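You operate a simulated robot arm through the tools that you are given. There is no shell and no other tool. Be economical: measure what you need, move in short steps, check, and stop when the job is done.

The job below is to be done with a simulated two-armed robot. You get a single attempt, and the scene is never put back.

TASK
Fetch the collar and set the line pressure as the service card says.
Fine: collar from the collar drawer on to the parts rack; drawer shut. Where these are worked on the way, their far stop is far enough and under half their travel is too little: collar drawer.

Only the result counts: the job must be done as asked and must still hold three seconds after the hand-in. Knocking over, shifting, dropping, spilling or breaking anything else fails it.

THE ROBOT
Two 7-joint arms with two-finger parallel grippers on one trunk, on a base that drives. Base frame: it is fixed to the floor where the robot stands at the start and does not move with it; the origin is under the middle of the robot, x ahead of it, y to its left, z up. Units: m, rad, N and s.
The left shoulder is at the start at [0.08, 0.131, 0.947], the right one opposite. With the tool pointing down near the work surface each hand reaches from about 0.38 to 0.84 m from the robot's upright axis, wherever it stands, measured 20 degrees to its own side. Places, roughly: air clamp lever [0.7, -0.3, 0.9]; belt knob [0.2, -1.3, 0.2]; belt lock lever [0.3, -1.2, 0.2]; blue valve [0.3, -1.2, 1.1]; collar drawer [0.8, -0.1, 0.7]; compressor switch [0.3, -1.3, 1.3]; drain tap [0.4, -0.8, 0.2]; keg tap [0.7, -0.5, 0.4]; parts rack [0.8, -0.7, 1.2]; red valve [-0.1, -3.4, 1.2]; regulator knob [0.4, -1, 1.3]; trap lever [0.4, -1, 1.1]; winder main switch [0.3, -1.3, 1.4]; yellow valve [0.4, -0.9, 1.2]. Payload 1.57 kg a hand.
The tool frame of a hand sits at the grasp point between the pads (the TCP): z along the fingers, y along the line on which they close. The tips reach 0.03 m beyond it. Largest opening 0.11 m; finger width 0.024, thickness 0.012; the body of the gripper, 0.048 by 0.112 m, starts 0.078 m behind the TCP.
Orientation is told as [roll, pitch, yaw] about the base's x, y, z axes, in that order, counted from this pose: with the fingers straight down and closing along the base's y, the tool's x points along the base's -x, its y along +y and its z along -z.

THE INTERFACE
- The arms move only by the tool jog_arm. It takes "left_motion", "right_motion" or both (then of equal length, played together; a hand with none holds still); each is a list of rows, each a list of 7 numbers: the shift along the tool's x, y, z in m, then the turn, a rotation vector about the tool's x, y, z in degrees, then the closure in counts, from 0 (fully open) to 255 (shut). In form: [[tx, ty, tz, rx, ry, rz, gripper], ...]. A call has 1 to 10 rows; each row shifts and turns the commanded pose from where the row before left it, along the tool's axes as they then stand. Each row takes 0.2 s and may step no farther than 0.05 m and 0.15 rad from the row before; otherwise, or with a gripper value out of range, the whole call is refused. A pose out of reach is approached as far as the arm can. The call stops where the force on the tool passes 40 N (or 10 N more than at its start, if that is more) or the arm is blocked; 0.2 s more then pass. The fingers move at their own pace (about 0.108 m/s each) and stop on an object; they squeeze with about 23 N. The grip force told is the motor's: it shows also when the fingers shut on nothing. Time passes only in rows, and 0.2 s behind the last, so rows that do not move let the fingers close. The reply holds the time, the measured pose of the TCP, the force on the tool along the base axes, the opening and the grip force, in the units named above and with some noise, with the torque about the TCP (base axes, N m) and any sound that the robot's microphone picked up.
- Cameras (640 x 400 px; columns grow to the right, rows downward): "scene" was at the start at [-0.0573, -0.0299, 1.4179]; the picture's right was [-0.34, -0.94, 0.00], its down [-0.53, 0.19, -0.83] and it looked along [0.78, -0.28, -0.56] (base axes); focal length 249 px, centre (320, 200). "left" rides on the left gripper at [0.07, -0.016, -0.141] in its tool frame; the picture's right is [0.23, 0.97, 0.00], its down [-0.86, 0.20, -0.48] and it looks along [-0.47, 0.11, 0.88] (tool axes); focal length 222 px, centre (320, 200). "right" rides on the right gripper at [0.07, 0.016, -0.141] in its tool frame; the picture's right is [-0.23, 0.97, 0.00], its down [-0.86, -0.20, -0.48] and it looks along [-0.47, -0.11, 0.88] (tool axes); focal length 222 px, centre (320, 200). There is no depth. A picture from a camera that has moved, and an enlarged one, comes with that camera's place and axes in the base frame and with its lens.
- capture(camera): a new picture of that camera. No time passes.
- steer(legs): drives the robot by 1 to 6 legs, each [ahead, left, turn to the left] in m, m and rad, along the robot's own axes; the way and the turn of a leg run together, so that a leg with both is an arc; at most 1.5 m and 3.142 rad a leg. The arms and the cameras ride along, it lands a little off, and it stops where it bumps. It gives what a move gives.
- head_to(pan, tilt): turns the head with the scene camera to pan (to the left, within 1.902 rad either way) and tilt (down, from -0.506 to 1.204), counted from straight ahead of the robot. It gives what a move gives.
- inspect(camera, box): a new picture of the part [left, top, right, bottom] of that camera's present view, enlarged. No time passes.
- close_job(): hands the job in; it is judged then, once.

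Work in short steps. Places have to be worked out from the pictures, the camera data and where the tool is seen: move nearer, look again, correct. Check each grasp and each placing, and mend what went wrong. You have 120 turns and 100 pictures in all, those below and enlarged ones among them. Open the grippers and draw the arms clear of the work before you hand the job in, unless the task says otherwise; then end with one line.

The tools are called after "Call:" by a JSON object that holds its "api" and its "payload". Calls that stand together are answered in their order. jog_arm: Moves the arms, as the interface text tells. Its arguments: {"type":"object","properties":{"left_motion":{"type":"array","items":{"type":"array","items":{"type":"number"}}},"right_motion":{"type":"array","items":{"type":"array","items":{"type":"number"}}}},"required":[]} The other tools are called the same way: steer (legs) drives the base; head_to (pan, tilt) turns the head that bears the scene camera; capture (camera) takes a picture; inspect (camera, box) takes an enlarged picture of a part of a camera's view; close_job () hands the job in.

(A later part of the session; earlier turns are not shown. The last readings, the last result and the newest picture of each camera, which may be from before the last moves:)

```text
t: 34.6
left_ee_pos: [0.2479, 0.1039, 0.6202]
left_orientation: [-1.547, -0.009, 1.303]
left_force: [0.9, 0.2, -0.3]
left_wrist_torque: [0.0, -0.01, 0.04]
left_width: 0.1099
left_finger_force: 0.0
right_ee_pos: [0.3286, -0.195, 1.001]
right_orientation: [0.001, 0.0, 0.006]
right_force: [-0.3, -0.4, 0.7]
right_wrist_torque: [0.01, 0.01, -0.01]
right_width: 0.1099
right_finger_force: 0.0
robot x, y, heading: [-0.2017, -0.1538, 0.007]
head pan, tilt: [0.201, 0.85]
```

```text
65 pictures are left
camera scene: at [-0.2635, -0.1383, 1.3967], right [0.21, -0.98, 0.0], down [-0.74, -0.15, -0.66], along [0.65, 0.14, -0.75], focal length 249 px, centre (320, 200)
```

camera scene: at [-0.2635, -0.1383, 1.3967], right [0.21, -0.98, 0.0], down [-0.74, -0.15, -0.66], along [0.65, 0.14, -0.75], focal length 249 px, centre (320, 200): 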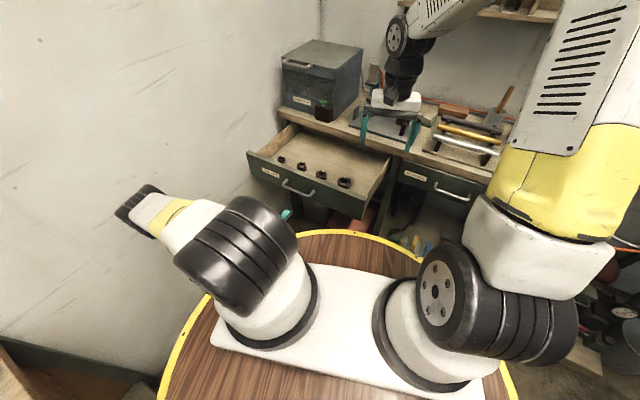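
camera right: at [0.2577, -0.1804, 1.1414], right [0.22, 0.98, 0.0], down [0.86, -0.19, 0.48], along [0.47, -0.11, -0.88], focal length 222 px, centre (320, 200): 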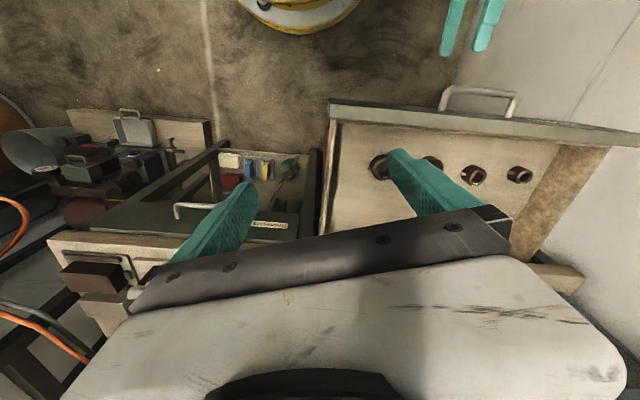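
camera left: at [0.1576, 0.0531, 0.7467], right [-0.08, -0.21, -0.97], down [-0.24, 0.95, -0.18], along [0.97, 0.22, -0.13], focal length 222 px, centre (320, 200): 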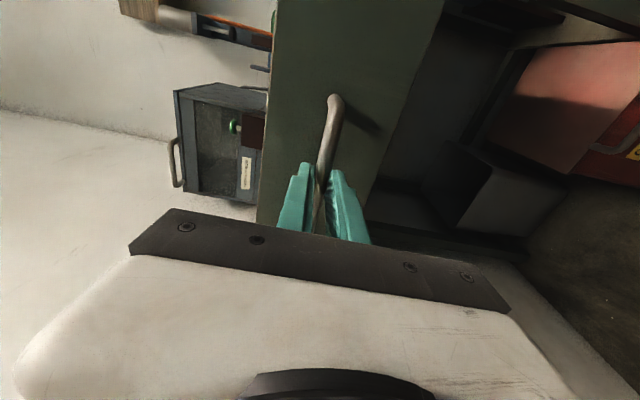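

Zoom in on the four collars to find labels or sizes.

Call:
{"api": "inspect", "payload": {"camera": "right", "box": [340, 130, 560, 230]}}

Call:
{"api": "inspect", "payload": {"camera": "scene", "box": [255, 145, 375, 205]}}

```text
2.91 times, centred on (450, 180) of right
camera zoom: at [0.2577, -0.1804, 1.1414], right [0.22, 0.98, 0.0], down [0.86, -0.19, 0.48], along [0.47, -0.11, -0.88], focal length 646 px, centre (-58, 258)
```

zoom: 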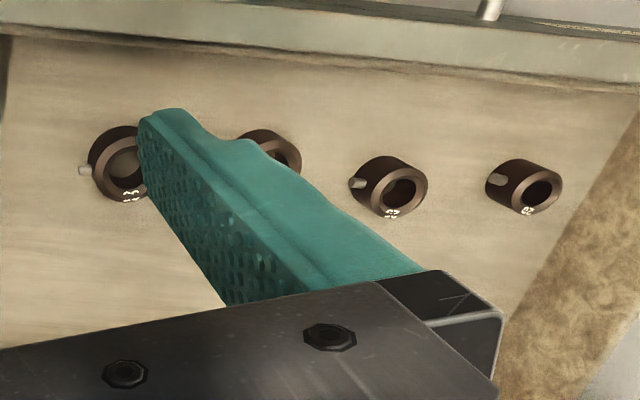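

```text
5.33 times, centred on (315, 175) of scene
camera zoom: at [-0.2635, -0.1383, 1.3967], right [0.21, -0.98, 0.0], down [-0.74, -0.15, -0.66], along [0.65, 0.14, -0.75], focal length 1326 px, centre (347, 333)
```

zoom: 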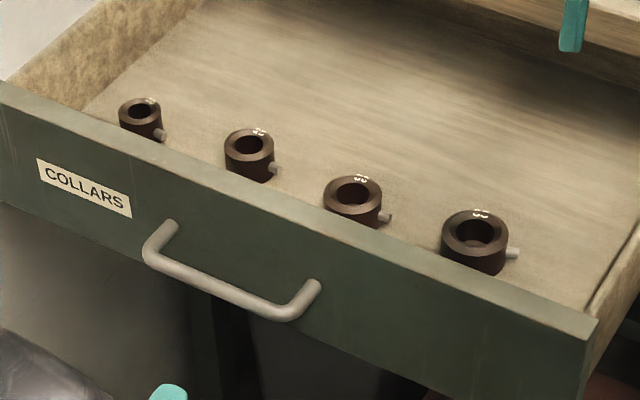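

Collars look stamped 20/25/30/35 from left to right; second from the left should be 25 at about (0.50, 0.09). I turn the right hand so it will close along the drawer depth (perpendicular to the screw stub).

Call:
{"api": "jog_arm", "payload": {"right_motion": [[0, 0, 0, 0, 0, -8.2, 0], [0, 0, 0, 0, 0, -8.2, 0], [0, 0, 0, 0, 0, -8.2, 0], [0, 0, 0, 0, 0, -8.2, 0], [0, 0, 0, 0, 0, -8.2, 0], [0, 0, 0, 0, 0, -8.2, 0], [0, 0, 0, 0, 0, -8.2, 0], [0, 0, 0, 0, 0, -8.2, 0], [0, 0, 0, 0, 0, -8.2, 0]]}}

Call:
{"api": "capture", "payload": {"camera": "scene"}}

```text
t: 36.6
left_ee_pos: [0.2479, 0.1029, 0.6203]
left_orientation: [-1.549, -0.007, 1.304]
left_force: [-0.6, -0.4, 0.7]
left_wrist_torque: [-0.01, 0.01, 0.04]
left_width: 0.1102
left_finger_force: 0.1
right_ee_pos: [0.3263, -0.1959, 0.9986]
right_orientation: [0.001, 0.0, 1.298]
right_force: [-0.4, -0.4, 0.6]
right_wrist_torque: [0.0, -0.03, -0.02]
right_width: 0.11
right_finger_force: 0.1
robot x, y, heading: [-0.201, -0.154, 0.003]
head pan, tilt: [0.201, 0.85]
```

```text
62 pictures are left
camera scene: at [-0.2632, -0.1379, 1.3967], right [0.21, -0.98, 0.0], down [-0.74, -0.16, -0.66], along [0.65, 0.14, -0.75], focal length 249 px, centre (320, 200)
```

scene: 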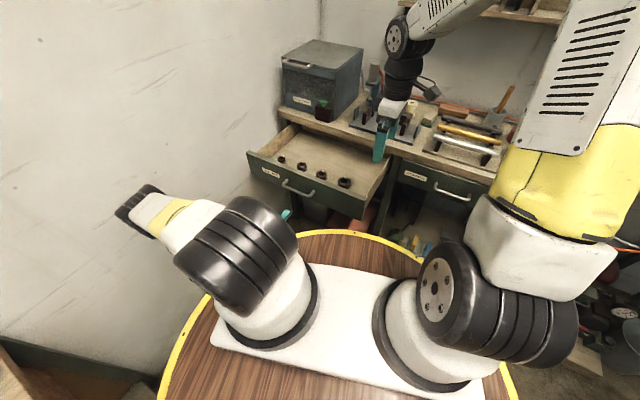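

Now move over the second collar at z≈0.90 and look.

Call:
{"api": "jog_arm", "payload": {"right_motion": [[-0.0394, -0.0103, 0.0125, 0, 0, 0, 0], [-0.0394, -0.0103, 0.0125, 0, 0, 0, 0], [-0.0394, -0.0103, 0.0125, 0, 0, 0, 0], [-0.0394, -0.0103, 0.0125, 0, 0, 0, 0], [-0.0394, -0.0103, 0.0125, 0, 0, 0, 0], [-0.0394, -0.0103, 0.0125, 0, 0, 0, 0], [-0.0394, -0.0103, 0.0125, 0, 0, 0, 0], [-0.0394, -0.0103, 0.0125, 0, 0, 0, 0]]}}

Call:
{"api": "capture", "payload": {"camera": "right"}}

Call:
{"api": "capture", "payload": {"camera": "scene"}}

```text
t: 38.4
left_ee_pos: [0.2482, 0.1039, 0.6205]
left_orientation: [-1.548, -0.006, 1.304]
left_force: [0.3, 0.0, 0.2]
left_wrist_torque: [0.02, 0.04, 0.05]
left_width: 0.1097
left_finger_force: 0.0
right_ee_pos: [0.4916, 0.0865, 0.9007]
right_orientation: [0.0, 0.0, 1.296]
right_force: [-0.2, -0.3, 0.5]
right_wrist_torque: [0.05, -0.01, 0.01]
right_width: 0.1101
right_finger_force: 0.0
robot x, y, heading: [-0.2004, -0.1523, 0.004]
head pan, tilt: [0.201, 0.85]
```

```text
61 pictures are left
camera right: at [0.4565, 0.0234, 1.0412], right [-0.88, 0.48, 0.0], down [0.42, 0.77, 0.48], along [0.23, 0.42, -0.88], focal length 222 px, centre (320, 200)
```

right: 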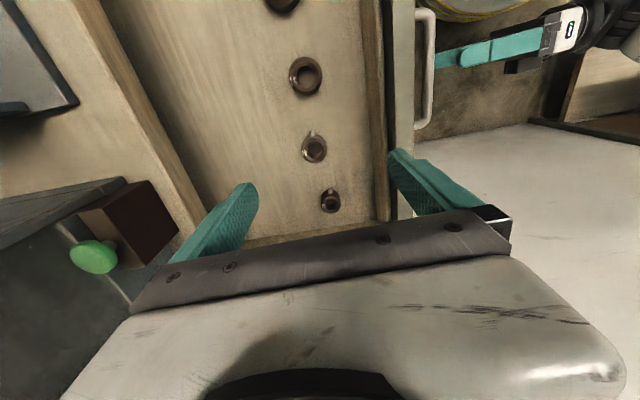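

```text
60 pictures are left
camera scene: at [-0.2635, -0.1382, 1.3967], right [0.21, -0.98, 0.0], down [-0.74, -0.15, -0.66], along [0.65, 0.14, -0.75], focal length 249 px, centre (320, 200)
```

scene: 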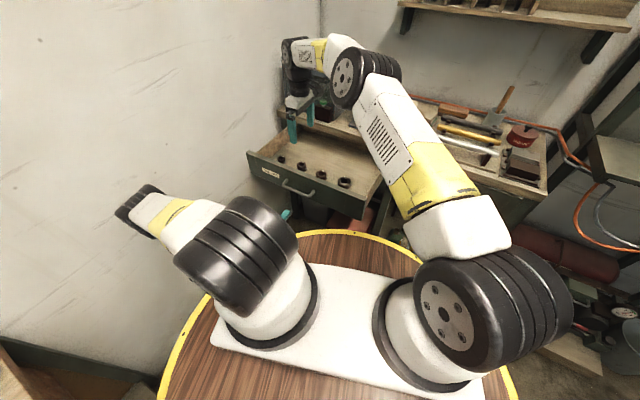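

Zoom on the collars to read their stamped numbers.

Call:
{"api": "inspect", "payload": {"camera": "right", "box": [270, 50, 370, 112]}}

Call:
{"api": "inspect", "payload": {"camera": "right", "box": [280, 120, 360, 220]}}

```text
6.40 times, centred on (320, 81) of right
camera zoom: at [0.4565, 0.0234, 1.0412], right [-0.88, 0.48, 0.0], down [0.42, 0.77, 0.48], along [0.23, 0.42, -0.88], focal length 1422 px, centre (320, 962)
```

zoom: 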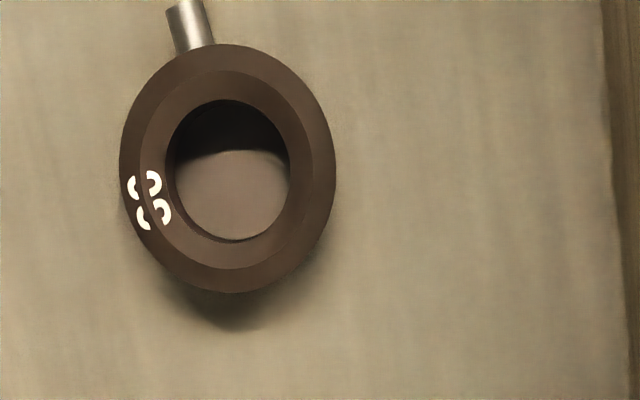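

```text
4.00 times, centred on (320, 170) of right
camera zoom: at [0.4565, 0.0234, 1.0412], right [-0.88, 0.48, 0.0], down [0.42, 0.77, 0.48], along [0.23, 0.42, -0.88], focal length 888 px, centre (320, 320)
```

zoom: 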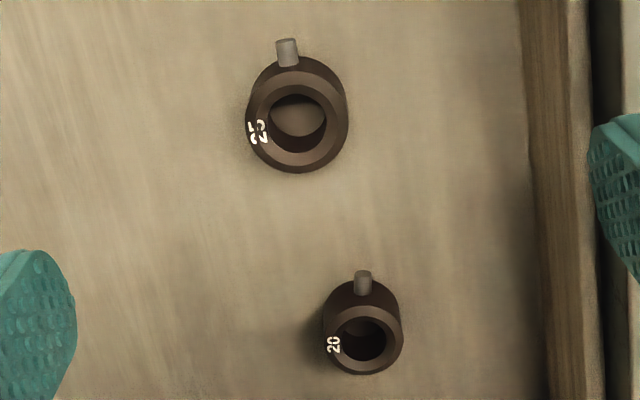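

Leftmost is 20. Zoom harder on the second to confirm 25.

Call:
{"api": "inspect", "payload": {"camera": "right", "box": [300, 125, 332, 169]}}

Call:
{"api": "inspect", "payload": {"camera": "right", "box": [338, 148, 352, 157]}}

```text
9.09 times, centred on (316, 147) of right
camera zoom: at [0.4565, 0.0234, 1.0412], right [-0.88, 0.48, 0.0], down [0.42, 0.77, 0.48], along [0.23, 0.42, -0.88], focal length 2019 px, centre (356, 682)
```

zoom: 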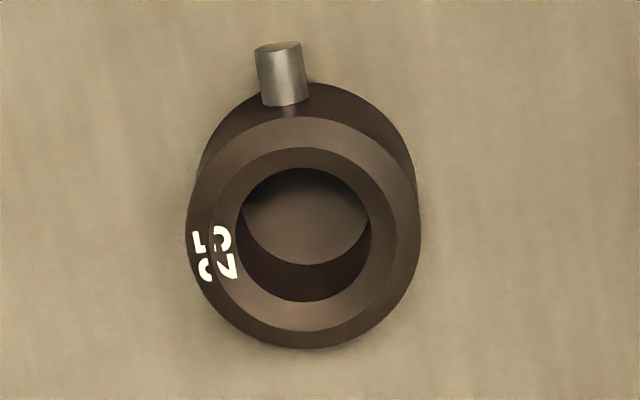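

```text
16.00 times, centred on (345, 152) of right
camera zoom: at [0.4565, 0.0234, 1.0412], right [-0.88, 0.48, 0.0], down [0.42, 0.77, 0.48], along [0.23, 0.42, -0.88], focal length 3554 px, centre (-80, 960)
```

zoom: 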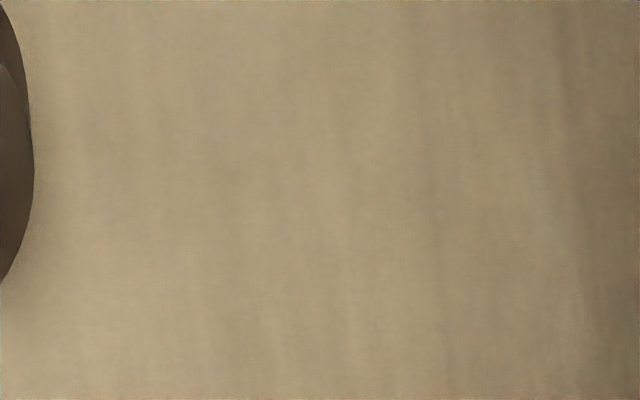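

25 mm confirmed; triangulated top centre is (0.510, 0.104, 0.711). Align, narrow the opening to ~0.08, and descend to z≈0.77.

Call:
{"api": "jog_arm", "payload": {"right_motion": [[-0.0218, -0.013, 0.01, 0, 0, 0, 70], [0, 0, 0.03, 0, 0, 0, 70], [0, 0, 0.03, 0, 0, 0, 70], [0, 0, 0.03, 0, 0, 0, 70], [0, 0, 0.03, 0, 0, 0, 70]]}}

Call:
{"api": "capture", "payload": {"camera": "right"}}

Call:
{"api": "inspect", "payload": {"camera": "scene", "box": [240, 90, 400, 210]}}

```text
t: 39.6
left_ee_pos: [0.248, 0.1038, 0.6206]
left_orientation: [-1.549, -0.007, 1.304]
left_force: [-0.1, -0.4, 0.1]
left_wrist_torque: [-0.02, 0.02, -0.02]
left_width: 0.1101
left_finger_force: 0.0
right_ee_pos: [0.4996, 0.0969, 0.7695]
right_orientation: [-0.003, 0.001, 1.294]
right_force: [0.0, -0.3, 0.8]
right_wrist_torque: [0.02, 0.02, 0.01]
right_width: 0.08
right_finger_force: 0.0
right hand out of reach, approached as far as the arm can: row 1, 5
robot x, y, heading: [-0.2007, -0.1521, 0.008]
head pan, tilt: [0.201, 0.85]
```

```text
55 pictures are left
camera right: at [0.4651, 0.0357, 0.9105], right [-0.88, 0.48, 0.0], down [0.42, 0.77, 0.48], along [0.23, 0.42, -0.88], focal length 222 px, centre (320, 200)
```

right: 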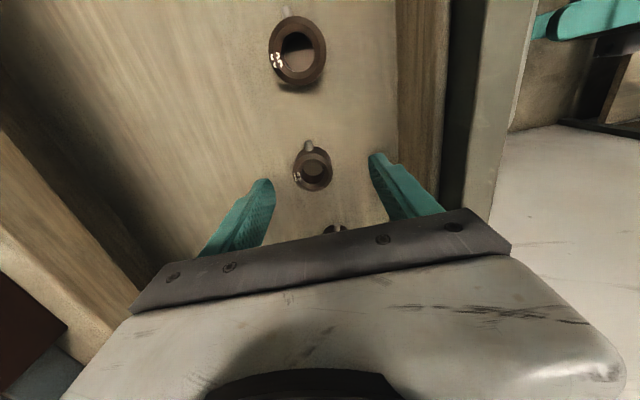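

```text
3.33 times, centred on (320, 150) of scene
camera zoom: at [-0.2633, -0.1378, 1.3967], right [0.21, -0.98, 0.0], down [-0.74, -0.16, -0.66], along [0.65, 0.14, -0.75], focal length 829 px, centre (320, 367)
```

zoom: 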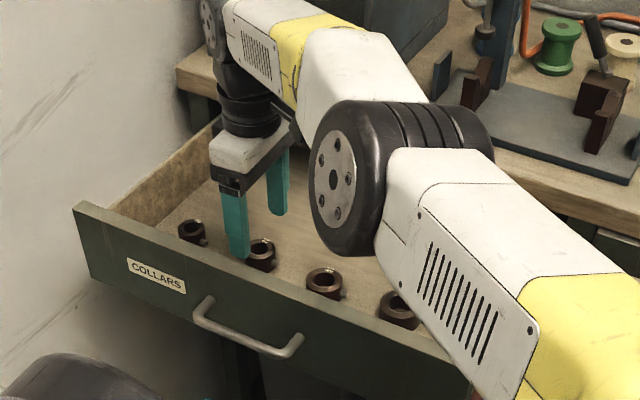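

The right hand is slightly out of reach (1 cm short). I lower the closed left hand under the drawer level, raise the right, and then drive 5 cm forward.

Call:
{"api": "jog_arm", "payload": {"left_motion": [[0, 0.03, 0, 0, 0, 0, 200], [0, 0.03, 0, 0, 0, 0, 200], [0, 0.03, 0, 0, 0, 0, 200]], "right_motion": [[0, 0, -0.04, 0, 0, 0, 70], [0, 0, -0.04, 0, 0, 0, 70], [0, 0, -0.04, 0, 0, 0, 70]]}}

Call:
{"api": "steer", "payload": {"legs": [[0.055, 0, 0]]}}

Call:
{"api": "capture", "payload": {"camera": "left"}}

Call:
{"api": "capture", "payload": {"camera": "right"}}

```text
t: 40.4
left_ee_pos: [0.248, 0.1049, 0.5311]
left_orientation: [-1.548, -0.006, 1.304]
left_force: [0.5, 0.2, -0.2]
left_wrist_torque: [0.06, -0.02, 0.0]
left_width: 0.0238
left_finger_force: 0.0
right_ee_pos: [0.4992, 0.0959, 0.8893]
right_orientation: [0.001, 0.0, 1.296]
right_force: [-0.1, -0.1, 0.1]
right_wrist_torque: [0.01, -0.02, 0.06]
right_width: 0.0798
right_finger_force: 0.1
robot x, y, heading: [-0.1997, -0.1534, 0.008]
head pan, tilt: [0.201, 0.85]
```

```text
t: 41.3
left_ee_pos: [0.3021, 0.1071, 0.5312]
left_orientation: [-1.549, -0.007, 1.305]
left_force: [0.2, 0.2, 0.9]
left_wrist_torque: [0.0, -0.02, -0.01]
left_width: 0.0239
left_finger_force: 0.0
right_ee_pos: [0.5546, 0.0986, 0.8891]
right_orientation: [-0.001, -0.002, 1.297]
right_force: [-1.1, 0.6, 0.4]
right_wrist_torque: [-0.02, 0.0, -0.03]
right_width: 0.0798
right_finger_force: 0.0
robot x, y, heading: [-0.1397, -0.1525, 0.011]
head pan, tilt: [0.201, 0.85]
```

```text
53 pictures are left
camera left: at [0.1467, 0.0753, 0.5493], right [-0.08, -0.21, -0.98], down [-0.24, 0.95, -0.18], along [0.97, 0.22, -0.13], focal length 222 px, centre (320, 200)
```

left: 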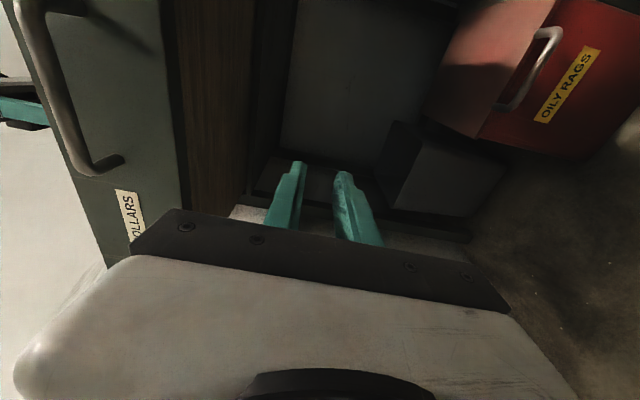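

```text
52 pictures are left
camera right: at [0.5195, 0.0353, 1.0297], right [-0.88, 0.48, 0.0], down [0.42, 0.77, 0.48], along [0.23, 0.42, -0.88], focal length 222 px, centre (320, 200)
```

right: 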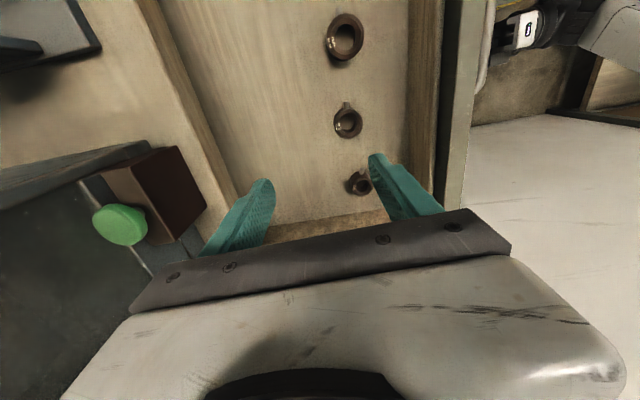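

Consistent: collar still at (0.51, 0.10). Shift back over it and descend.

Call:
{"api": "jog_arm", "payload": {"right_motion": [[0.0035, 0.0222, 0, 0, 0, 0, 70], [0.0034, 0.0222, 0, 0, 0, 0, 70], [0, 0, 0.035, 0, 0, 0, 70], [0, 0, 0.035, 0, 0, 0, 70], [0, 0, 0.035, 0, 0, 0, 70], [0, 0, 0.025, 0, 0, 0, 70]]}}

Call:
{"api": "capture", "payload": {"camera": "right"}}

```text
t: 42.7
left_ee_pos: [0.3023, 0.1068, 0.5304]
left_orientation: [-1.548, -0.006, 1.307]
left_force: [-0.5, -0.4, 0.0]
left_wrist_torque: [-0.01, 0.0, -0.04]
left_width: 0.0237
left_finger_force: 0.1
right_ee_pos: [0.5098, 0.1031, 0.758]
right_orientation: [-0.001, 0.001, 1.297]
right_force: [-0.5, -0.2, 1.0]
right_wrist_torque: [0.01, -0.02, 0.0]
right_width: 0.0795
right_finger_force: 0.0
robot x, y, heading: [-0.1436, -0.1551, 0.007]
head pan, tilt: [0.201, 0.85]
```

```text
51 pictures are left
camera right: at [0.4749, 0.0395, 0.8975], right [-0.88, 0.48, 0.0], down [0.42, 0.77, 0.48], along [0.23, 0.42, -0.88], focal length 222 px, centre (320, 200)
```

right: 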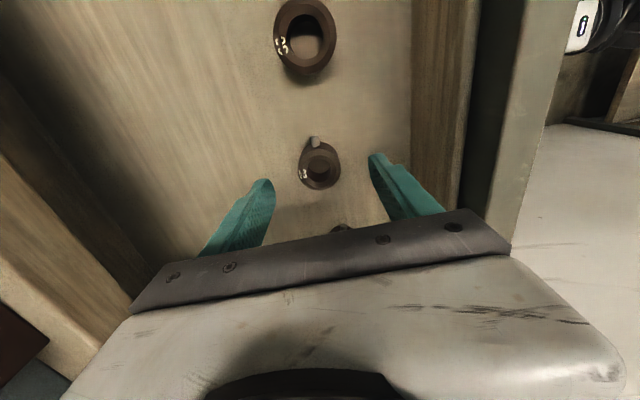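

Perfectly lined up. Descend to 0.717 and close.

Call:
{"api": "jog_arm", "payload": {"right_motion": [[0, 0, 0.02, 0, 0, 0, 70], [0, 0, 0.02, 0, 0, 0, 70], [0, 0, 0, 0, 0, 0, 255], [0, 0, 0, 0, 0, 0, 255], [0, 0, 0, 0, 0, 0, 255]]}}

Call:
{"api": "capture", "payload": {"camera": "right"}}

```text
t: 43.9
left_ee_pos: [0.3028, 0.1061, 0.5321]
left_orientation: [-1.549, -0.007, 1.306]
left_force: [0.3, 0.7, 0.1]
left_wrist_torque: [0.0, -0.03, -0.03]
left_width: 0.0239
left_finger_force: 0.1
right_ee_pos: [0.5102, 0.1021, 0.7175]
right_orientation: [0.002, 0.001, 1.296]
right_force: [0.5, -0.3, 0.4]
right_wrist_torque: [0.01, -0.02, 0.0]
right_width: 0.0388
right_finger_force: 23.0
robot x, y, heading: [-0.1456, -0.1561, 0.003]
head pan, tilt: [0.201, 0.85]
```

```text
50 pictures are left
camera right: at [0.4751, 0.0407, 0.858], right [-0.88, 0.48, 0.0], down [0.42, 0.77, 0.48], along [0.23, 0.42, -0.88], focal length 222 px, centre (320, 200)
```

right: 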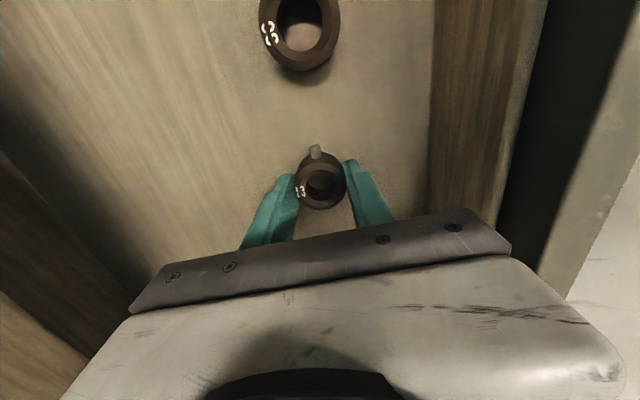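

Collar is gripped (0.039 m). Lift straight up and check.

Call:
{"api": "jog_arm", "payload": {"right_motion": [[0, 0, -0.02, 0, 0, 0, 255], [0, 0, -0.04, 0, 0, 0, 255], [0, 0, -0.045, 0, 0, 0, 255], [0, 0, -0.045, 0, 0, 0, 255], [0, 0, -0.045, 0, 0, 0, 255], [0, 0, -0.045, 0, 0, 0, 255]]}}

Call:
{"api": "capture", "payload": {"camera": "right"}}

Call:
{"api": "capture", "payload": {"camera": "scene"}}

```text
t: 45.3
left_ee_pos: [0.3034, 0.1063, 0.5313]
left_orientation: [-1.549, -0.006, 1.307]
left_force: [-0.6, 0.2, -0.3]
left_wrist_torque: [-0.02, 0.01, 0.0]
left_width: 0.0234
left_finger_force: 0.0
right_ee_pos: [0.5079, 0.1032, 0.9591]
right_orientation: [0.002, -0.001, 1.297]
right_force: [-0.7, 0.5, -1.5]
right_wrist_torque: [0.01, 0.03, 0.01]
right_width: 0.039
right_finger_force: 23.5
robot x, y, heading: [-0.1438, -0.1528, 0.007]
head pan, tilt: [0.201, 0.85]
```

```text
49 pictures are left
camera right: at [0.4737, 0.0406, 1.0999], right [-0.88, 0.48, 0.0], down [0.42, 0.77, 0.48], along [0.23, 0.42, -0.88], focal length 222 px, centre (320, 200)
```

right: 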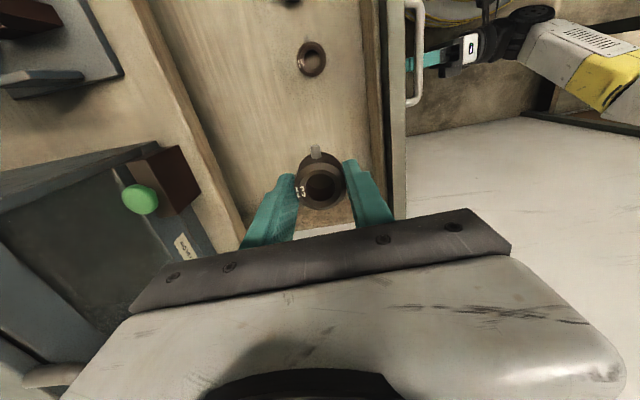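

```text
48 pictures are left
camera scene: at [-0.2078, -0.1373, 1.3968], right [0.21, -0.98, 0.0], down [-0.74, -0.16, -0.66], along [0.65, 0.14, -0.75], focal length 249 px, centre (320, 200)
```

scene: 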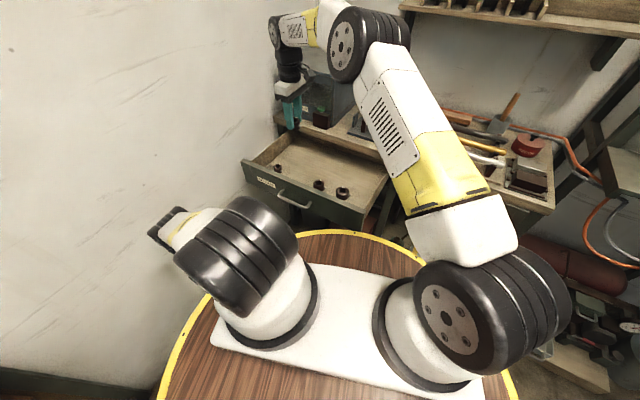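

Collar securely held. Now I swing the right hand away to the right and up, while the left hand backs out from under the drawer and rises in front of it.

Call:
{"api": "jog_arm", "payload": {"left_motion": [[0, 0, -0.025, 0, 0, 0, 255], [0, 0, -0.025, 0, 0, 0, 255], [0, 0, -0.025, 0, 0, 0, 255], [0, -0.028, 0, 0, 0, 0, 255], [0, -0.028, 0, 0, 0, 0, 255], [0, -0.028, 0, 0, 0, 0, 255], [0, -0.028, 0, 0, 0, 0, 255], [0, -0.028, 0, 0, 0, 0, 255], [0, -0.028, 0, 0, 0, 0, 255], [0, -0.028, 0, 0, 0, 0, 255]], "right_motion": [[0.048, 0.0018, -0.012, 0, 0, 0, 255], [0.048, 0.0018, -0.012, 0, 0, 0, 255], [0.048, 0.0018, -0.012, 0, 0, 0, 255], [0.048, 0.0018, -0.012, 0, 0, 0, 255], [0.048, 0.0018, -0.012, 0, 0, 0, 255], [0.048, 0.0018, -0.012, 0, 0, 0, 255], [0.048, 0.0018, -0.012, 0, 0, 0, 255], [0.048, 0.0018, -0.012, 0, 0, 0, 255], [0.048, 0.0018, -0.012, 0, 0, 0, 255], [0.048, 0.0018, -0.012, 0, 0, 0, 255]]}}

Call:
{"api": "capture", "payload": {"camera": "left"}}

Call:
{"api": "capture", "payload": {"camera": "scene"}}

```text
t: 47.5
left_ee_pos: [0.2332, 0.1237, 0.7296]
left_orientation: [-1.548, -0.007, 1.307]
left_force: [0.6, 0.0, 0.3]
left_wrist_torque: [-0.01, 0.0, -0.02]
left_width: 0.0001
left_finger_force: 21.2
right_ee_pos: [0.3631, -0.3508, 1.0798]
right_orientation: [0.0, 0.0, 1.299]
right_force: [0.9, 0.0, -0.8]
right_wrist_torque: [-0.03, 0.04, -0.02]
right_width: 0.0387
right_finger_force: 23.0
robot x, y, heading: [-0.1447, -0.1531, 0.006]
head pan, tilt: [0.201, 0.85]
```

```text
47 pictures are left
camera left: at [0.077, 0.0923, 0.7481], right [-0.08, -0.21, -0.98], down [-0.24, 0.95, -0.18], along [0.97, 0.22, -0.13], focal length 222 px, centre (320, 200)
```

left: 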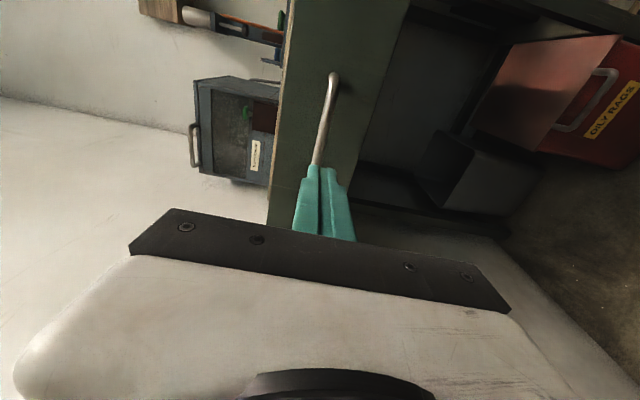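

```text
46 pictures are left
camera scene: at [-0.2078, -0.1372, 1.3968], right [0.21, -0.98, 0.0], down [-0.73, -0.16, -0.66], along [0.65, 0.14, -0.75], focal length 249 px, centre (320, 200)
```

scene: 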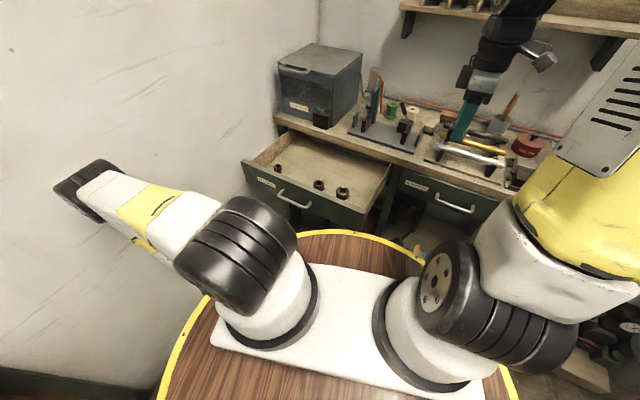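

The left hand is in front of the handle. Open, advance onto the bar and grip it for pushing the drawer shut.

Call:
{"api": "jog_arm", "payload": {"left_motion": [[0.01, 0, 0, 0, 0, 0, 130], [0.008, 0, 0.02, 0, 0, 0, 130], [0, 0, 0.04, 0, 0, 0, 130], [0, 0, 0.043, 0, 0, 0, 130], [0, 0, 0, 0, 0, 0, 255], [0, 0, 0, 0, 0, 0, 255], [0, 0, 0, 0, 0, 0, 255]]}}

Call:
{"api": "capture", "payload": {"camera": "left"}}

```text
t: 49.1
left_ee_pos: [0.3288, 0.0787, 0.729]
left_orientation: [-1.558, -0.008, 1.306]
left_force: [2.8, 4.6, 37.8]
left_wrist_torque: [-0.57, -0.16, -0.23]
left_width: 0.0119
left_finger_force: 29.2
right_ee_pos: [0.3622, -0.3521, 1.0808]
right_orientation: [0.002, 0.001, 1.296]
right_force: [-0.1, 0.2, -0.7]
right_wrist_torque: [0.0, -0.02, -0.01]
right_width: 0.039
right_finger_force: 23.1
robot x, y, heading: [-0.1435, -0.1528, 0.011]
head pan, tilt: [0.201, 0.85]
```

```text
45 pictures are left
camera left: at [0.1732, 0.0466, 0.7449], right [-0.07, -0.21, -0.98], down [-0.24, 0.95, -0.19], along [0.97, 0.22, -0.12], focal length 222 px, centre (320, 200)
```

left: 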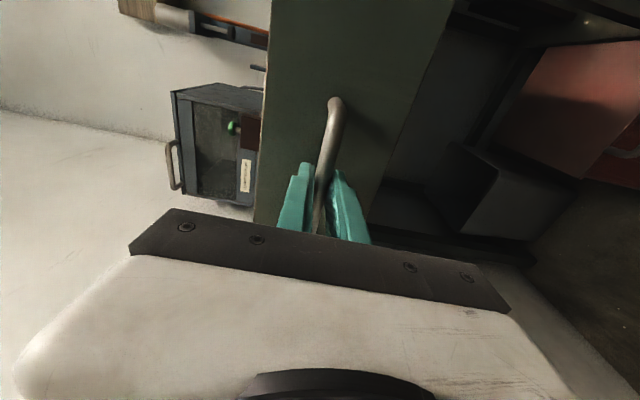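

Gripped, but 38 N upward says the command is ~2-3 mm low. Raise slightly, then push slowly along the drawer axis.

Call:
{"api": "jog_arm", "payload": {"left_motion": [[0, -0.002, 0, 0, 0, 0, 255], [0.0002, -0.0008, 0.005, 0, 0, 0, 255], [0.0004, -0.0003, 0.01, 0, 0, 0, 255], [0.0004, -0.0003, 0.01, 0, 0, 0, 255], [0.0004, -0.0003, 0.01, 0, 0, 0, 255], [0.0004, -0.0003, 0.01, 0, 0, 0, 255], [0.0004, -0.0003, 0.01, 0, 0, 0, 255], [0.0004, -0.0003, 0.01, 0, 0, 0, 255], [0.0004, -0.0003, 0.01, 0, 0, 0, 255], [0.0004, -0.0003, 0.01, 0, 0, 0, 255]]}}

```text
t: 51.3
left_ee_pos: [0.4087, 0.0515, 0.7291]
left_orientation: [-1.545, -0.006, 1.302]
left_force: [-6.9, -19.3, -14.0]
left_wrist_torque: [-0.35, 0.21, 0.12]
left_width: 0.0118
left_finger_force: 29.2
right_ee_pos: [0.3631, -0.3524, 1.0809]
right_orientation: [-0.002, -0.001, 1.295]
right_force: [0.2, 0.4, -0.9]
right_wrist_torque: [0.01, -0.05, -0.02]
right_width: 0.0389
right_finger_force: 22.7
robot x, y, heading: [-0.1435, -0.157, 0.013]
head pan, tilt: [0.201, 0.85]
```

Going well; side force says aim slightly more to the right. Continue pushing.

Call:
{"api": "jog_arm", "payload": {"left_motion": [[0.001, 0.0006, 0.008, 0, 0, 0, 255], [0.0006, -0.0002, 0.011, 0, 0, 0, 255], [0.0006, -0.0002, 0.011, 0, 0, 0, 255], [0.0006, -0.0002, 0.011, 0, 0, 0, 255], [0.0006, -0.0002, 0.011, 0, 0, 0, 255], [0.0006, -0.0002, 0.011, 0, 0, 0, 255], [0.0006, -0.0002, 0.011, 0, 0, 0, 255], [0.0006, -0.0002, 0.011, 0, 0, 0, 255], [0.0006, -0.0002, 0.011, 0, 0, 0, 255], [0.0006, -0.0002, 0.011, 0, 0, 0, 255]]}}

```text
t: 53.5
left_ee_pos: [0.5117, 0.0188, 0.7279]
left_orientation: [-1.546, -0.007, 1.304]
left_force: [-6.1, -13.7, -14.5]
left_wrist_torque: [-0.42, 0.24, -0.34]
left_width: 0.0118
left_finger_force: 29.0
right_ee_pos: [0.3643, -0.3521, 1.0801]
right_orientation: [0.0, 0.0, 1.297]
right_force: [0.4, 0.3, -1.4]
right_wrist_torque: [0.04, 0.02, -0.02]
right_width: 0.0389
right_finger_force: 22.3
robot x, y, heading: [-0.1427, -0.1546, 0.005]
head pan, tilt: [0.201, 0.85]
```

About 8 cm left. Push on until it seats.

Call:
{"api": "jog_arm", "payload": {"left_motion": [[0.0008, 0.0006, 0.01, 0, 0, 0, 255], [0.0006, -0.0002, 0.011, 0, 0, 0, 255], [0.0006, -0.0002, 0.011, 0, 0, 0, 255], [0.0006, -0.0002, 0.011, 0, 0, 0, 255], [0.0006, -0.0002, 0.011, 0, 0, 0, 255], [0.0006, -0.0002, 0.011, 0, 0, 0, 255], [0.0005, -0.0002, 0.01, 0, 0, 0, 255], [0.0005, -0.0002, 0.01, 0, 0, 0, 255], [0.0005, -0.0002, 0.01, 0, 0, 0, 255], [0.0005, -0.0002, 0.01, 0, 0, 0, 255]]}}

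Call:
{"api": "capture", "payload": {"camera": "scene"}}

Call:
{"api": "capture", "payload": {"camera": "left"}}

```text
t: 55.6
left_ee_pos: [0.5983, -0.0048, 0.7285]
left_orientation: [-1.551, -0.007, 1.313]
left_force: [-23.1, 5.8, 14.1]
left_wrist_torque: [-0.25, 0.09, -0.39]
left_width: 0.012
left_finger_force: 29.2
right_ee_pos: [0.3617, -0.3504, 1.0808]
right_orientation: [0.002, 0.0, 1.299]
right_force: [-0.3, -0.2, -0.1]
right_wrist_torque: [-0.02, -0.01, 0.01]
right_width: 0.0387
right_finger_force: 23.4
robot x, y, heading: [-0.144, -0.1509, 0.009]
head pan, tilt: [0.201, 0.85]
stopped in row 10 (left hand): the force on the tool passed its limit at 90 N (the readings are from after the stop); the commanded pose is now the measured one
```

```text
44 pictures are left
camera scene: at [-0.2102, -0.1372, 1.3967], right [0.21, -0.98, 0.0], down [-0.73, -0.16, -0.66], along [0.65, 0.14, -0.75], focal length 249 px, centre (320, 200)
```

scene: 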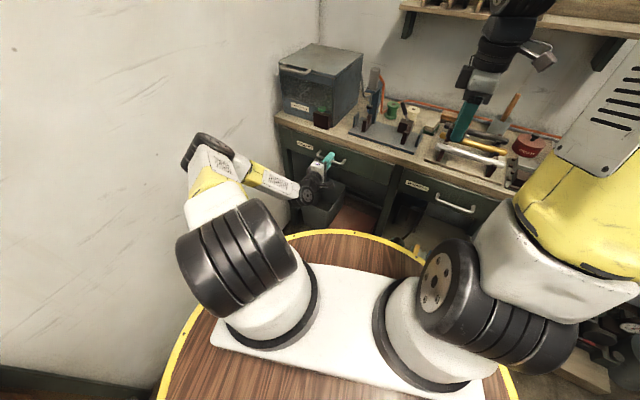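

```text
43 pictures are left
camera left: at [0.4422, -0.0374, 0.7454], right [-0.07, -0.21, -0.98], down [-0.25, 0.95, -0.18], along [0.97, 0.23, -0.12], focal length 222 px, centre (320, 200)
```

left: 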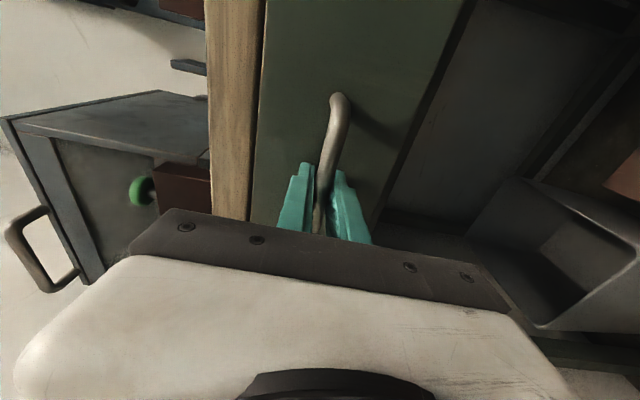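

Drawer hit its closed stop. Release the handle and draw the left hand straight back.

Call:
{"api": "jog_arm", "payload": {"left_motion": [[0, 0, 0, 0, 0, 0, 130], [0, 0, 0, 0, 0, 0, 130], [0, 0, 0, 0, 0, 0, 130], [0, 0, -0.03, 0, 0, 0, 130], [0, 0, -0.04, 0, 0, 0, 130], [0, 0, -0.045, 0, 0, 0, 130], [0, 0, -0.045, 0, 0, 0, 130], [0, 0, -0.045, 0, 0, 0, 130]]}}

Call:
{"api": "head_to", "payload": {"pan": -0.35, "tilt": 0.55}}

Call:
{"api": "capture", "payload": {"camera": "scene"}}

```text
t: 57.4
left_ee_pos: [0.4039, 0.0442, 0.7309]
left_orientation: [-1.546, -0.008, 1.312]
left_force: [-0.7, -0.2, -0.4]
left_wrist_torque: [-0.01, 0.0, 0.02]
left_width: 0.0539
left_finger_force: 0.1
right_ee_pos: [0.3629, -0.3511, 1.0797]
right_orientation: [0.0, -0.001, 1.298]
right_force: [0.0, 0.3, -1.2]
right_wrist_torque: [0.03, 0.04, -0.04]
right_width: 0.0388
right_finger_force: 22.6
robot x, y, heading: [-0.1458, -0.1508, 0.009]
head pan, tilt: [0.201, 0.85]
```

```text
t: 58.3
left_ee_pos: [0.404, 0.0439, 0.7314]
left_orientation: [-1.549, -0.006, 1.314]
left_force: [0.7, -0.5, -0.3]
left_wrist_torque: [-0.02, 0.0, 0.05]
left_width: 0.0541
left_finger_force: 0.1
right_ee_pos: [0.3621, -0.3512, 1.0818]
right_orientation: [-0.001, -0.001, 1.298]
right_force: [0.7, -0.4, 0.0]
right_wrist_torque: [-0.03, -0.01, 0.0]
right_width: 0.0387
right_finger_force: 22.6
robot x, y, heading: [-0.1393, -0.1551, 0.012]
head pan, tilt: [-0.351, 0.55]
```

```text
42 pictures are left
camera scene: at [-0.2005, -0.1836, 1.4221], right [-0.33, -0.94, 0.0], down [-0.49, 0.17, -0.85], along [0.8, -0.28, -0.52], focal length 249 px, centre (320, 200)
```

scene: 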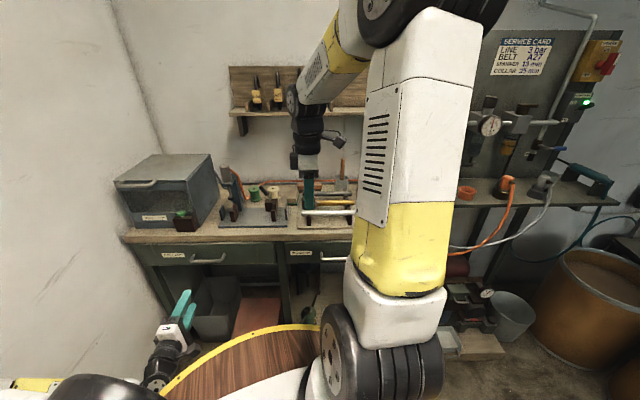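

Drawer is shut. The rack is too high and deep for a straight-down hand, so I'll set the collar down on the bench front strip and regrasp it with a near-horizontal hand. Inspect the bench front for free space and the rack.

Call:
{"api": "inspect", "payload": {"camera": "scene", "box": [110, 150, 370, 280]}}

Call:
{"api": "inspect", "payload": {"camera": "right", "box": [0, 0, 640, 400]}}

```text
2.46 times, centred on (240, 215) of scene
camera zoom: at [-0.2005, -0.1836, 1.4221], right [-0.33, -0.94, 0.0], down [-0.49, 0.17, -0.85], along [0.8, -0.28, -0.52], focal length 612 px, centre (517, 163)
```

zoom: 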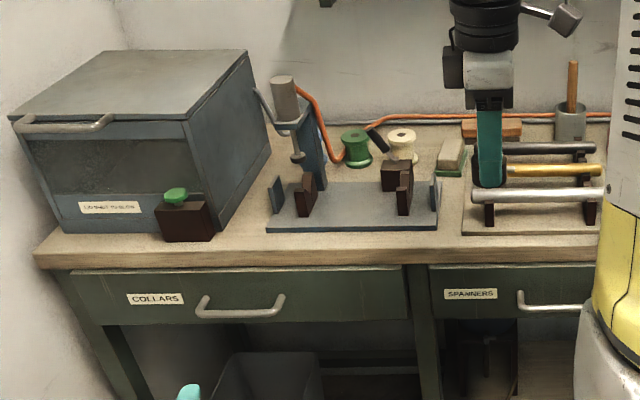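

```text
1.00 times, centred on (320, 200) of right (not enlarged: the box is as wide or as high as the picture)
camera zoom: at [0.3284, -0.4133, 1.221], right [-0.88, 0.48, 0.0], down [0.42, 0.77, 0.48], along [0.23, 0.42, -0.88], focal length 222 px, centre (320, 200)
```

zoom: 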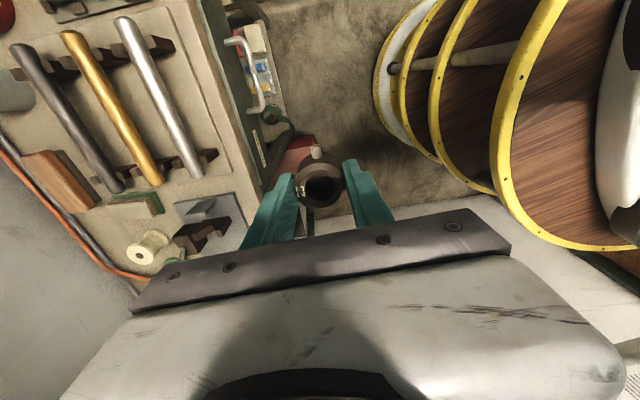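

There's a clear strip in front of the grey plate at about (0.62, -0.19). Turn the right hand to bench alignment (yaw -0.3) so the stub faces the robot.

Call:
{"api": "jog_arm", "payload": {"right_motion": [[0, 0, 0, 0, 0, 8.5, 255], [0, 0, 0, 0, 0, 8.5, 255], [0, 0, 0, 0, 0, 8.5, 255], [0, 0, 0, 0, 0, 8.5, 255], [0, 0, 0, 0, 0, 8.5, 255], [0, 0, 0, 0, 0, 8.5, 255], [0, 0, 0, 0, 0, 8.5, 255], [0, 0, 0, 0, 0, 8.5, 255], [0, 0, 0, 0, 0, 8.5, 255], [0, 0, 0, 0, 0, 8.5, 255]]}}

Call:
{"api": "jog_arm", "payload": {"right_motion": [[0, 0, 0, 0, 0, 6.5, 255], [-0.04, 0.012, 0.015, 0, 0, 0, 255], [-0.04, 0.012, 0.015, 0, 0, 0, 255], [-0.04, 0.012, 0.015, 0, 0, 0, 255], [-0.04, 0.012, 0.015, 0, 0, 0, 255], [-0.02, 0.012, 0.02, 0, 0, 0, 255]]}}

Call:
{"api": "capture", "payload": {"camera": "right"}}

```text
t: 60.5
left_ee_pos: [0.4032, 0.0446, 0.732]
left_orientation: [-1.547, -0.008, 1.313]
left_force: [-0.2, -0.5, 0.5]
left_wrist_torque: [0.0, 0.02, -0.02]
left_width: 0.0541
left_finger_force: 0.1
right_ee_pos: [0.3635, -0.3524, 1.0798]
right_orientation: [0.0, 0.0, -0.188]
right_force: [-0.4, -0.6, -0.8]
right_wrist_torque: [0.03, -0.02, 0.0]
right_width: 0.0389
right_finger_force: 22.9
robot x, y, heading: [-0.144, -0.1529, 0.013]
head pan, tilt: [-0.351, 0.55]
```

```text
t: 61.9
left_ee_pos: [0.404, 0.0445, 0.7325]
left_orientation: [-1.551, -0.007, 1.311]
left_force: [0.0, -0.8, -0.6]
left_wrist_torque: [0.01, 0.02, 0.01]
left_width: 0.0539
left_finger_force: 0.1
right_ee_pos: [0.5536, -0.3467, 0.9973]
right_orientation: [0.0, 0.001, -0.297]
right_force: [-0.1, 0.2, -0.4]
right_wrist_torque: [0.06, -0.04, -0.02]
right_width: 0.0389
right_finger_force: 23.0
robot x, y, heading: [-0.1438, -0.1561, 0.012]
head pan, tilt: [-0.351, 0.55]
```

```text
39 pictures are left
camera right: at [0.4916, -0.3112, 1.1385], right [0.5, 0.86, 0.0], down [0.76, -0.44, 0.48], along [0.41, -0.24, -0.88], focal length 222 px, centre (320, 200)
```

right: 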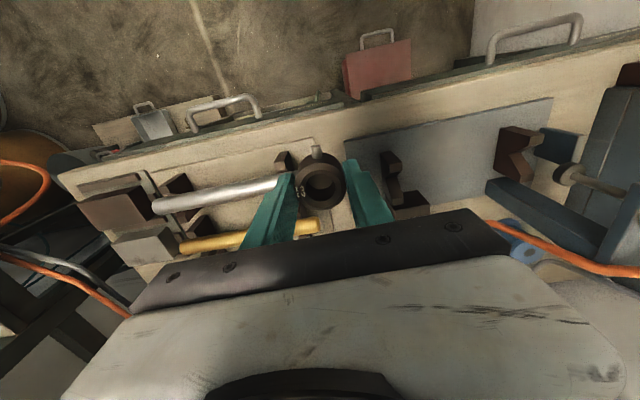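

The front strip is only ~0.038 deep, but the plate itself has a wide empty area between its jaws (plate top z≈0.824). I'll use a spot at about (0.647, -0.20). First retract left, raise right, and drive 0.115 forward for reach.

Call:
{"api": "jog_arm", "payload": {"left_motion": [[0, 0, -0.04, 0, 0, 0, 130], [0, 0, -0.04, 0, 0, 0, 130], [0, 0, -0.02, 0, 0, 0, 130]], "right_motion": [[0, 0, -0.04, 0, 0, 0, 255], [0.02, 0, -0.04, 0, 0, 0, 255], [0.04, 0, 0, 0, 0, 0, 255]]}}

Call:
{"api": "steer", "payload": {"legs": [[0.115, 0, 0]]}}

Call:
{"api": "capture", "payload": {"camera": "right"}}

```text
t: 62.7
left_ee_pos: [0.3042, 0.0715, 0.7346]
left_orientation: [-1.548, -0.008, 1.312]
left_force: [1.1, 0.4, -0.2]
left_wrist_torque: [-0.02, 0.04, -0.03]
left_width: 0.0538
left_finger_force: 0.1
right_ee_pos: [0.4943, -0.3289, 1.0778]
right_orientation: [0.001, 0.001, -0.298]
right_force: [-0.2, -0.3, -1.2]
right_wrist_torque: [0.0, 0.04, 0.02]
right_width: 0.0387
right_finger_force: 22.9
robot x, y, heading: [-0.1402, -0.1545, 0.012]
head pan, tilt: [-0.351, 0.55]
```

```text
t: 64.0
left_ee_pos: [0.4188, 0.0717, 0.7345]
left_orientation: [-1.549, -0.007, 1.314]
left_force: [-0.1, 0.0, 0.6]
left_wrist_torque: [-0.02, 0.01, -0.03]
left_width: 0.054
left_finger_force: 0.1
right_ee_pos: [0.6088, -0.3266, 1.0799]
right_orientation: [0.0, 0.0, -0.297]
right_force: [0.0, 0.7, -0.8]
right_wrist_torque: [0.03, 0.0, -0.01]
right_width: 0.0387
right_finger_force: 22.6
robot x, y, heading: [-0.0301, -0.1515, 0.013]
head pan, tilt: [-0.351, 0.55]
```

```text
38 pictures are left
camera right: at [0.5465, -0.2912, 1.2189], right [0.5, 0.86, 0.0], down [0.76, -0.44, 0.48], along [0.41, -0.24, -0.88], focal length 222 px, centre (320, 200)
```

right: 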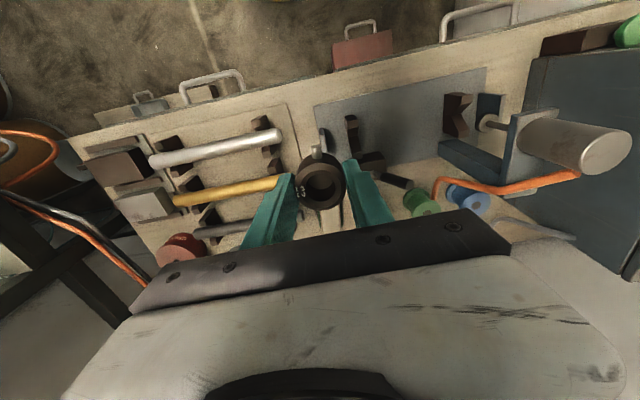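

Target spot is clear in the view. Move over it and descend to z≈0.89.

Call:
{"api": "jog_arm", "payload": {"right_motion": [[0, 0.044, 0, 0, 0, 0, 255], [0, 0.044, 0.01, 0, 0, 0, 255], [0, 0.044, 0.01, 0, 0, 0, 255], [0, 0, 0.045, 0, 0, 0, 255], [0, 0, 0.045, 0, 0, 0, 255], [0, 0, 0.045, 0, 0, 0, 255], [0, 0, 0.03, 0, 0, 0, 255]]}}

Call:
{"api": "capture", "payload": {"camera": "right"}}

Call:
{"api": "inspect", "payload": {"camera": "scene", "box": [90, 150, 350, 310]}}

```text
t: 65.5
left_ee_pos: [0.4195, 0.0729, 0.7338]
left_orientation: [-1.546, -0.007, 1.315]
left_force: [0.0, -0.4, 0.3]
left_wrist_torque: [0.01, 0.04, 0.03]
left_width: 0.0539
left_finger_force: 0.1
right_ee_pos: [0.6487, -0.2002, 0.8928]
right_orientation: [-0.001, 0.0, -0.295]
right_force: [1.2, -0.2, 0.4]
right_wrist_torque: [0.0, -0.04, -0.01]
right_width: 0.0387
right_finger_force: 22.5
robot x, y, heading: [-0.0287, -0.15, 0.01]
head pan, tilt: [-0.351, 0.55]
```

```text
37 pictures are left
camera right: at [0.5859, -0.1643, 1.0342], right [0.5, 0.86, 0.0], down [0.76, -0.44, 0.48], along [0.41, -0.24, -0.88], focal length 222 px, centre (320, 200)
```

right: 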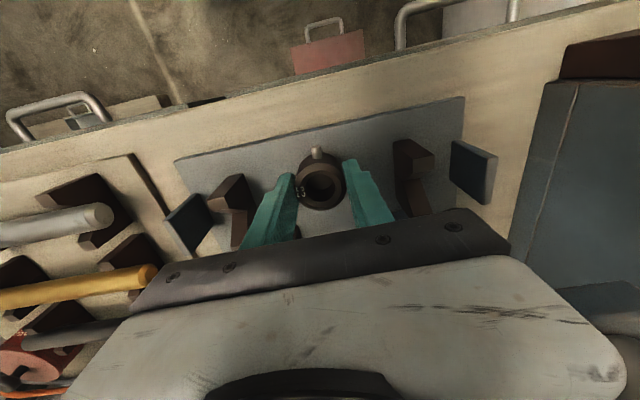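

```text
2.46 times, centred on (220, 230) of scene
camera zoom: at [-0.0863, -0.1824, 1.4221], right [-0.33, -0.94, 0.0], down [-0.49, 0.17, -0.85], along [0.8, -0.28, -0.52], focal length 612 px, centre (566, 126)
```

zoom: 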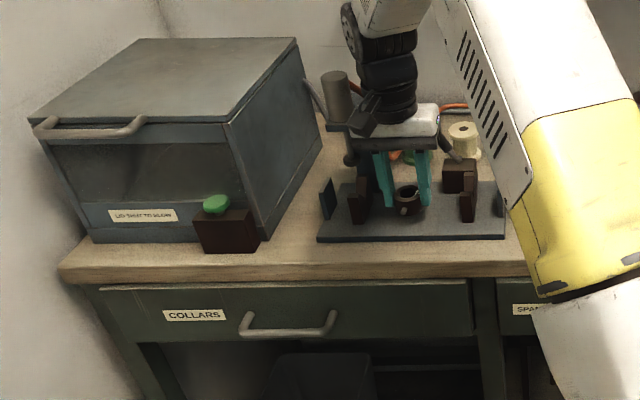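

Good position between the jaws. Lower slowly to contact.

Call:
{"api": "jog_arm", "payload": {"right_motion": [[0, 0, 0.015, 0, 0, 0, 255], [0, 0, 0.006, 0, 0, 0, 255], [0, 0, 0.004, 0, 0, 0, 255], [0, 0, 0.003, 0, 0, 0, 255], [0, 0, 0.003, 0, 0, 0, 255], [0, 0, 0.003, 0, 0, 0, 255]]}}

```text
t: 67.0
left_ee_pos: [0.4181, 0.0726, 0.7343]
left_orientation: [-1.548, -0.007, 1.315]
left_force: [0.0, -0.1, 0.3]
left_wrist_torque: [0.0, 0.08, 0.01]
left_width: 0.0541
left_finger_force: 0.0
right_ee_pos: [0.649, -0.2006, 0.8621]
right_orientation: [0.003, -0.006, -0.295]
right_force: [0.3, -3.2, 36.7]
right_wrist_torque: [-0.6, 0.51, 0.18]
right_width: 0.0387
right_finger_force: 23.0
robot x, y, heading: [-0.0295, -0.1518, 0.011]
head pan, tilt: [-0.351, 0.55]
```

Contact with 37 N. Relieve slightly, open to ~0.065, and lift off.

Call:
{"api": "jog_arm", "payload": {"right_motion": [[0, 0, -0.0015, 0, 0, 0, 255], [0, 0, 0, 0, 0, 0, 115], [0, 0, 0, 0, 0, 0, 115], [0, 0, -0.03, 0, 0, 0, 115], [0, 0, -0.045, 0, 0, 0, 115], [0, 0, -0.045, 0, 0, 0, 115], [0.03, 0, -0.03, 0, 0, 0, 115]]}}

Call:
{"api": "capture", "payload": {"camera": "right"}}

```text
t: 68.5
left_ee_pos: [0.4188, 0.0723, 0.732]
left_orientation: [-1.548, -0.006, 1.315]
left_force: [0.0, 0.4, -0.1]
left_wrist_torque: [0.04, -0.02, -0.03]
left_width: 0.054
left_finger_force: 0.1
right_ee_pos: [0.6191, -0.1922, 1.01]
right_orientation: [-0.001, 0.002, -0.295]
right_force: [0.2, 0.5, 0.0]
right_wrist_torque: [-0.01, 0.04, 0.0]
right_width: 0.0606
right_finger_force: 0.1
robot x, y, heading: [-0.0308, -0.1493, 0.013]
head pan, tilt: [-0.351, 0.55]
```

```text
35 pictures are left
camera right: at [0.5571, -0.1557, 1.1498], right [0.5, 0.86, 0.0], down [0.76, -0.44, 0.48], along [0.41, -0.24, -0.88], focal length 222 px, centre (320, 200)
```

right: 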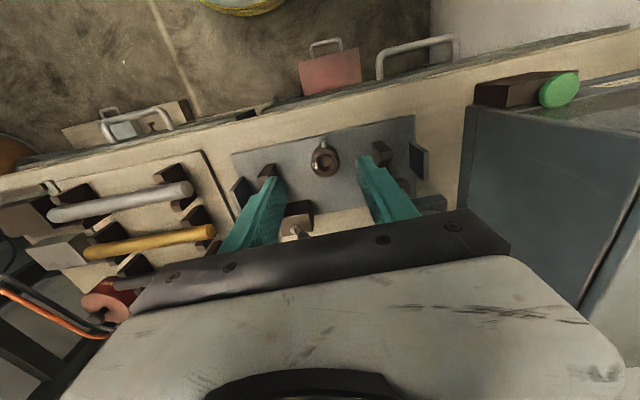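

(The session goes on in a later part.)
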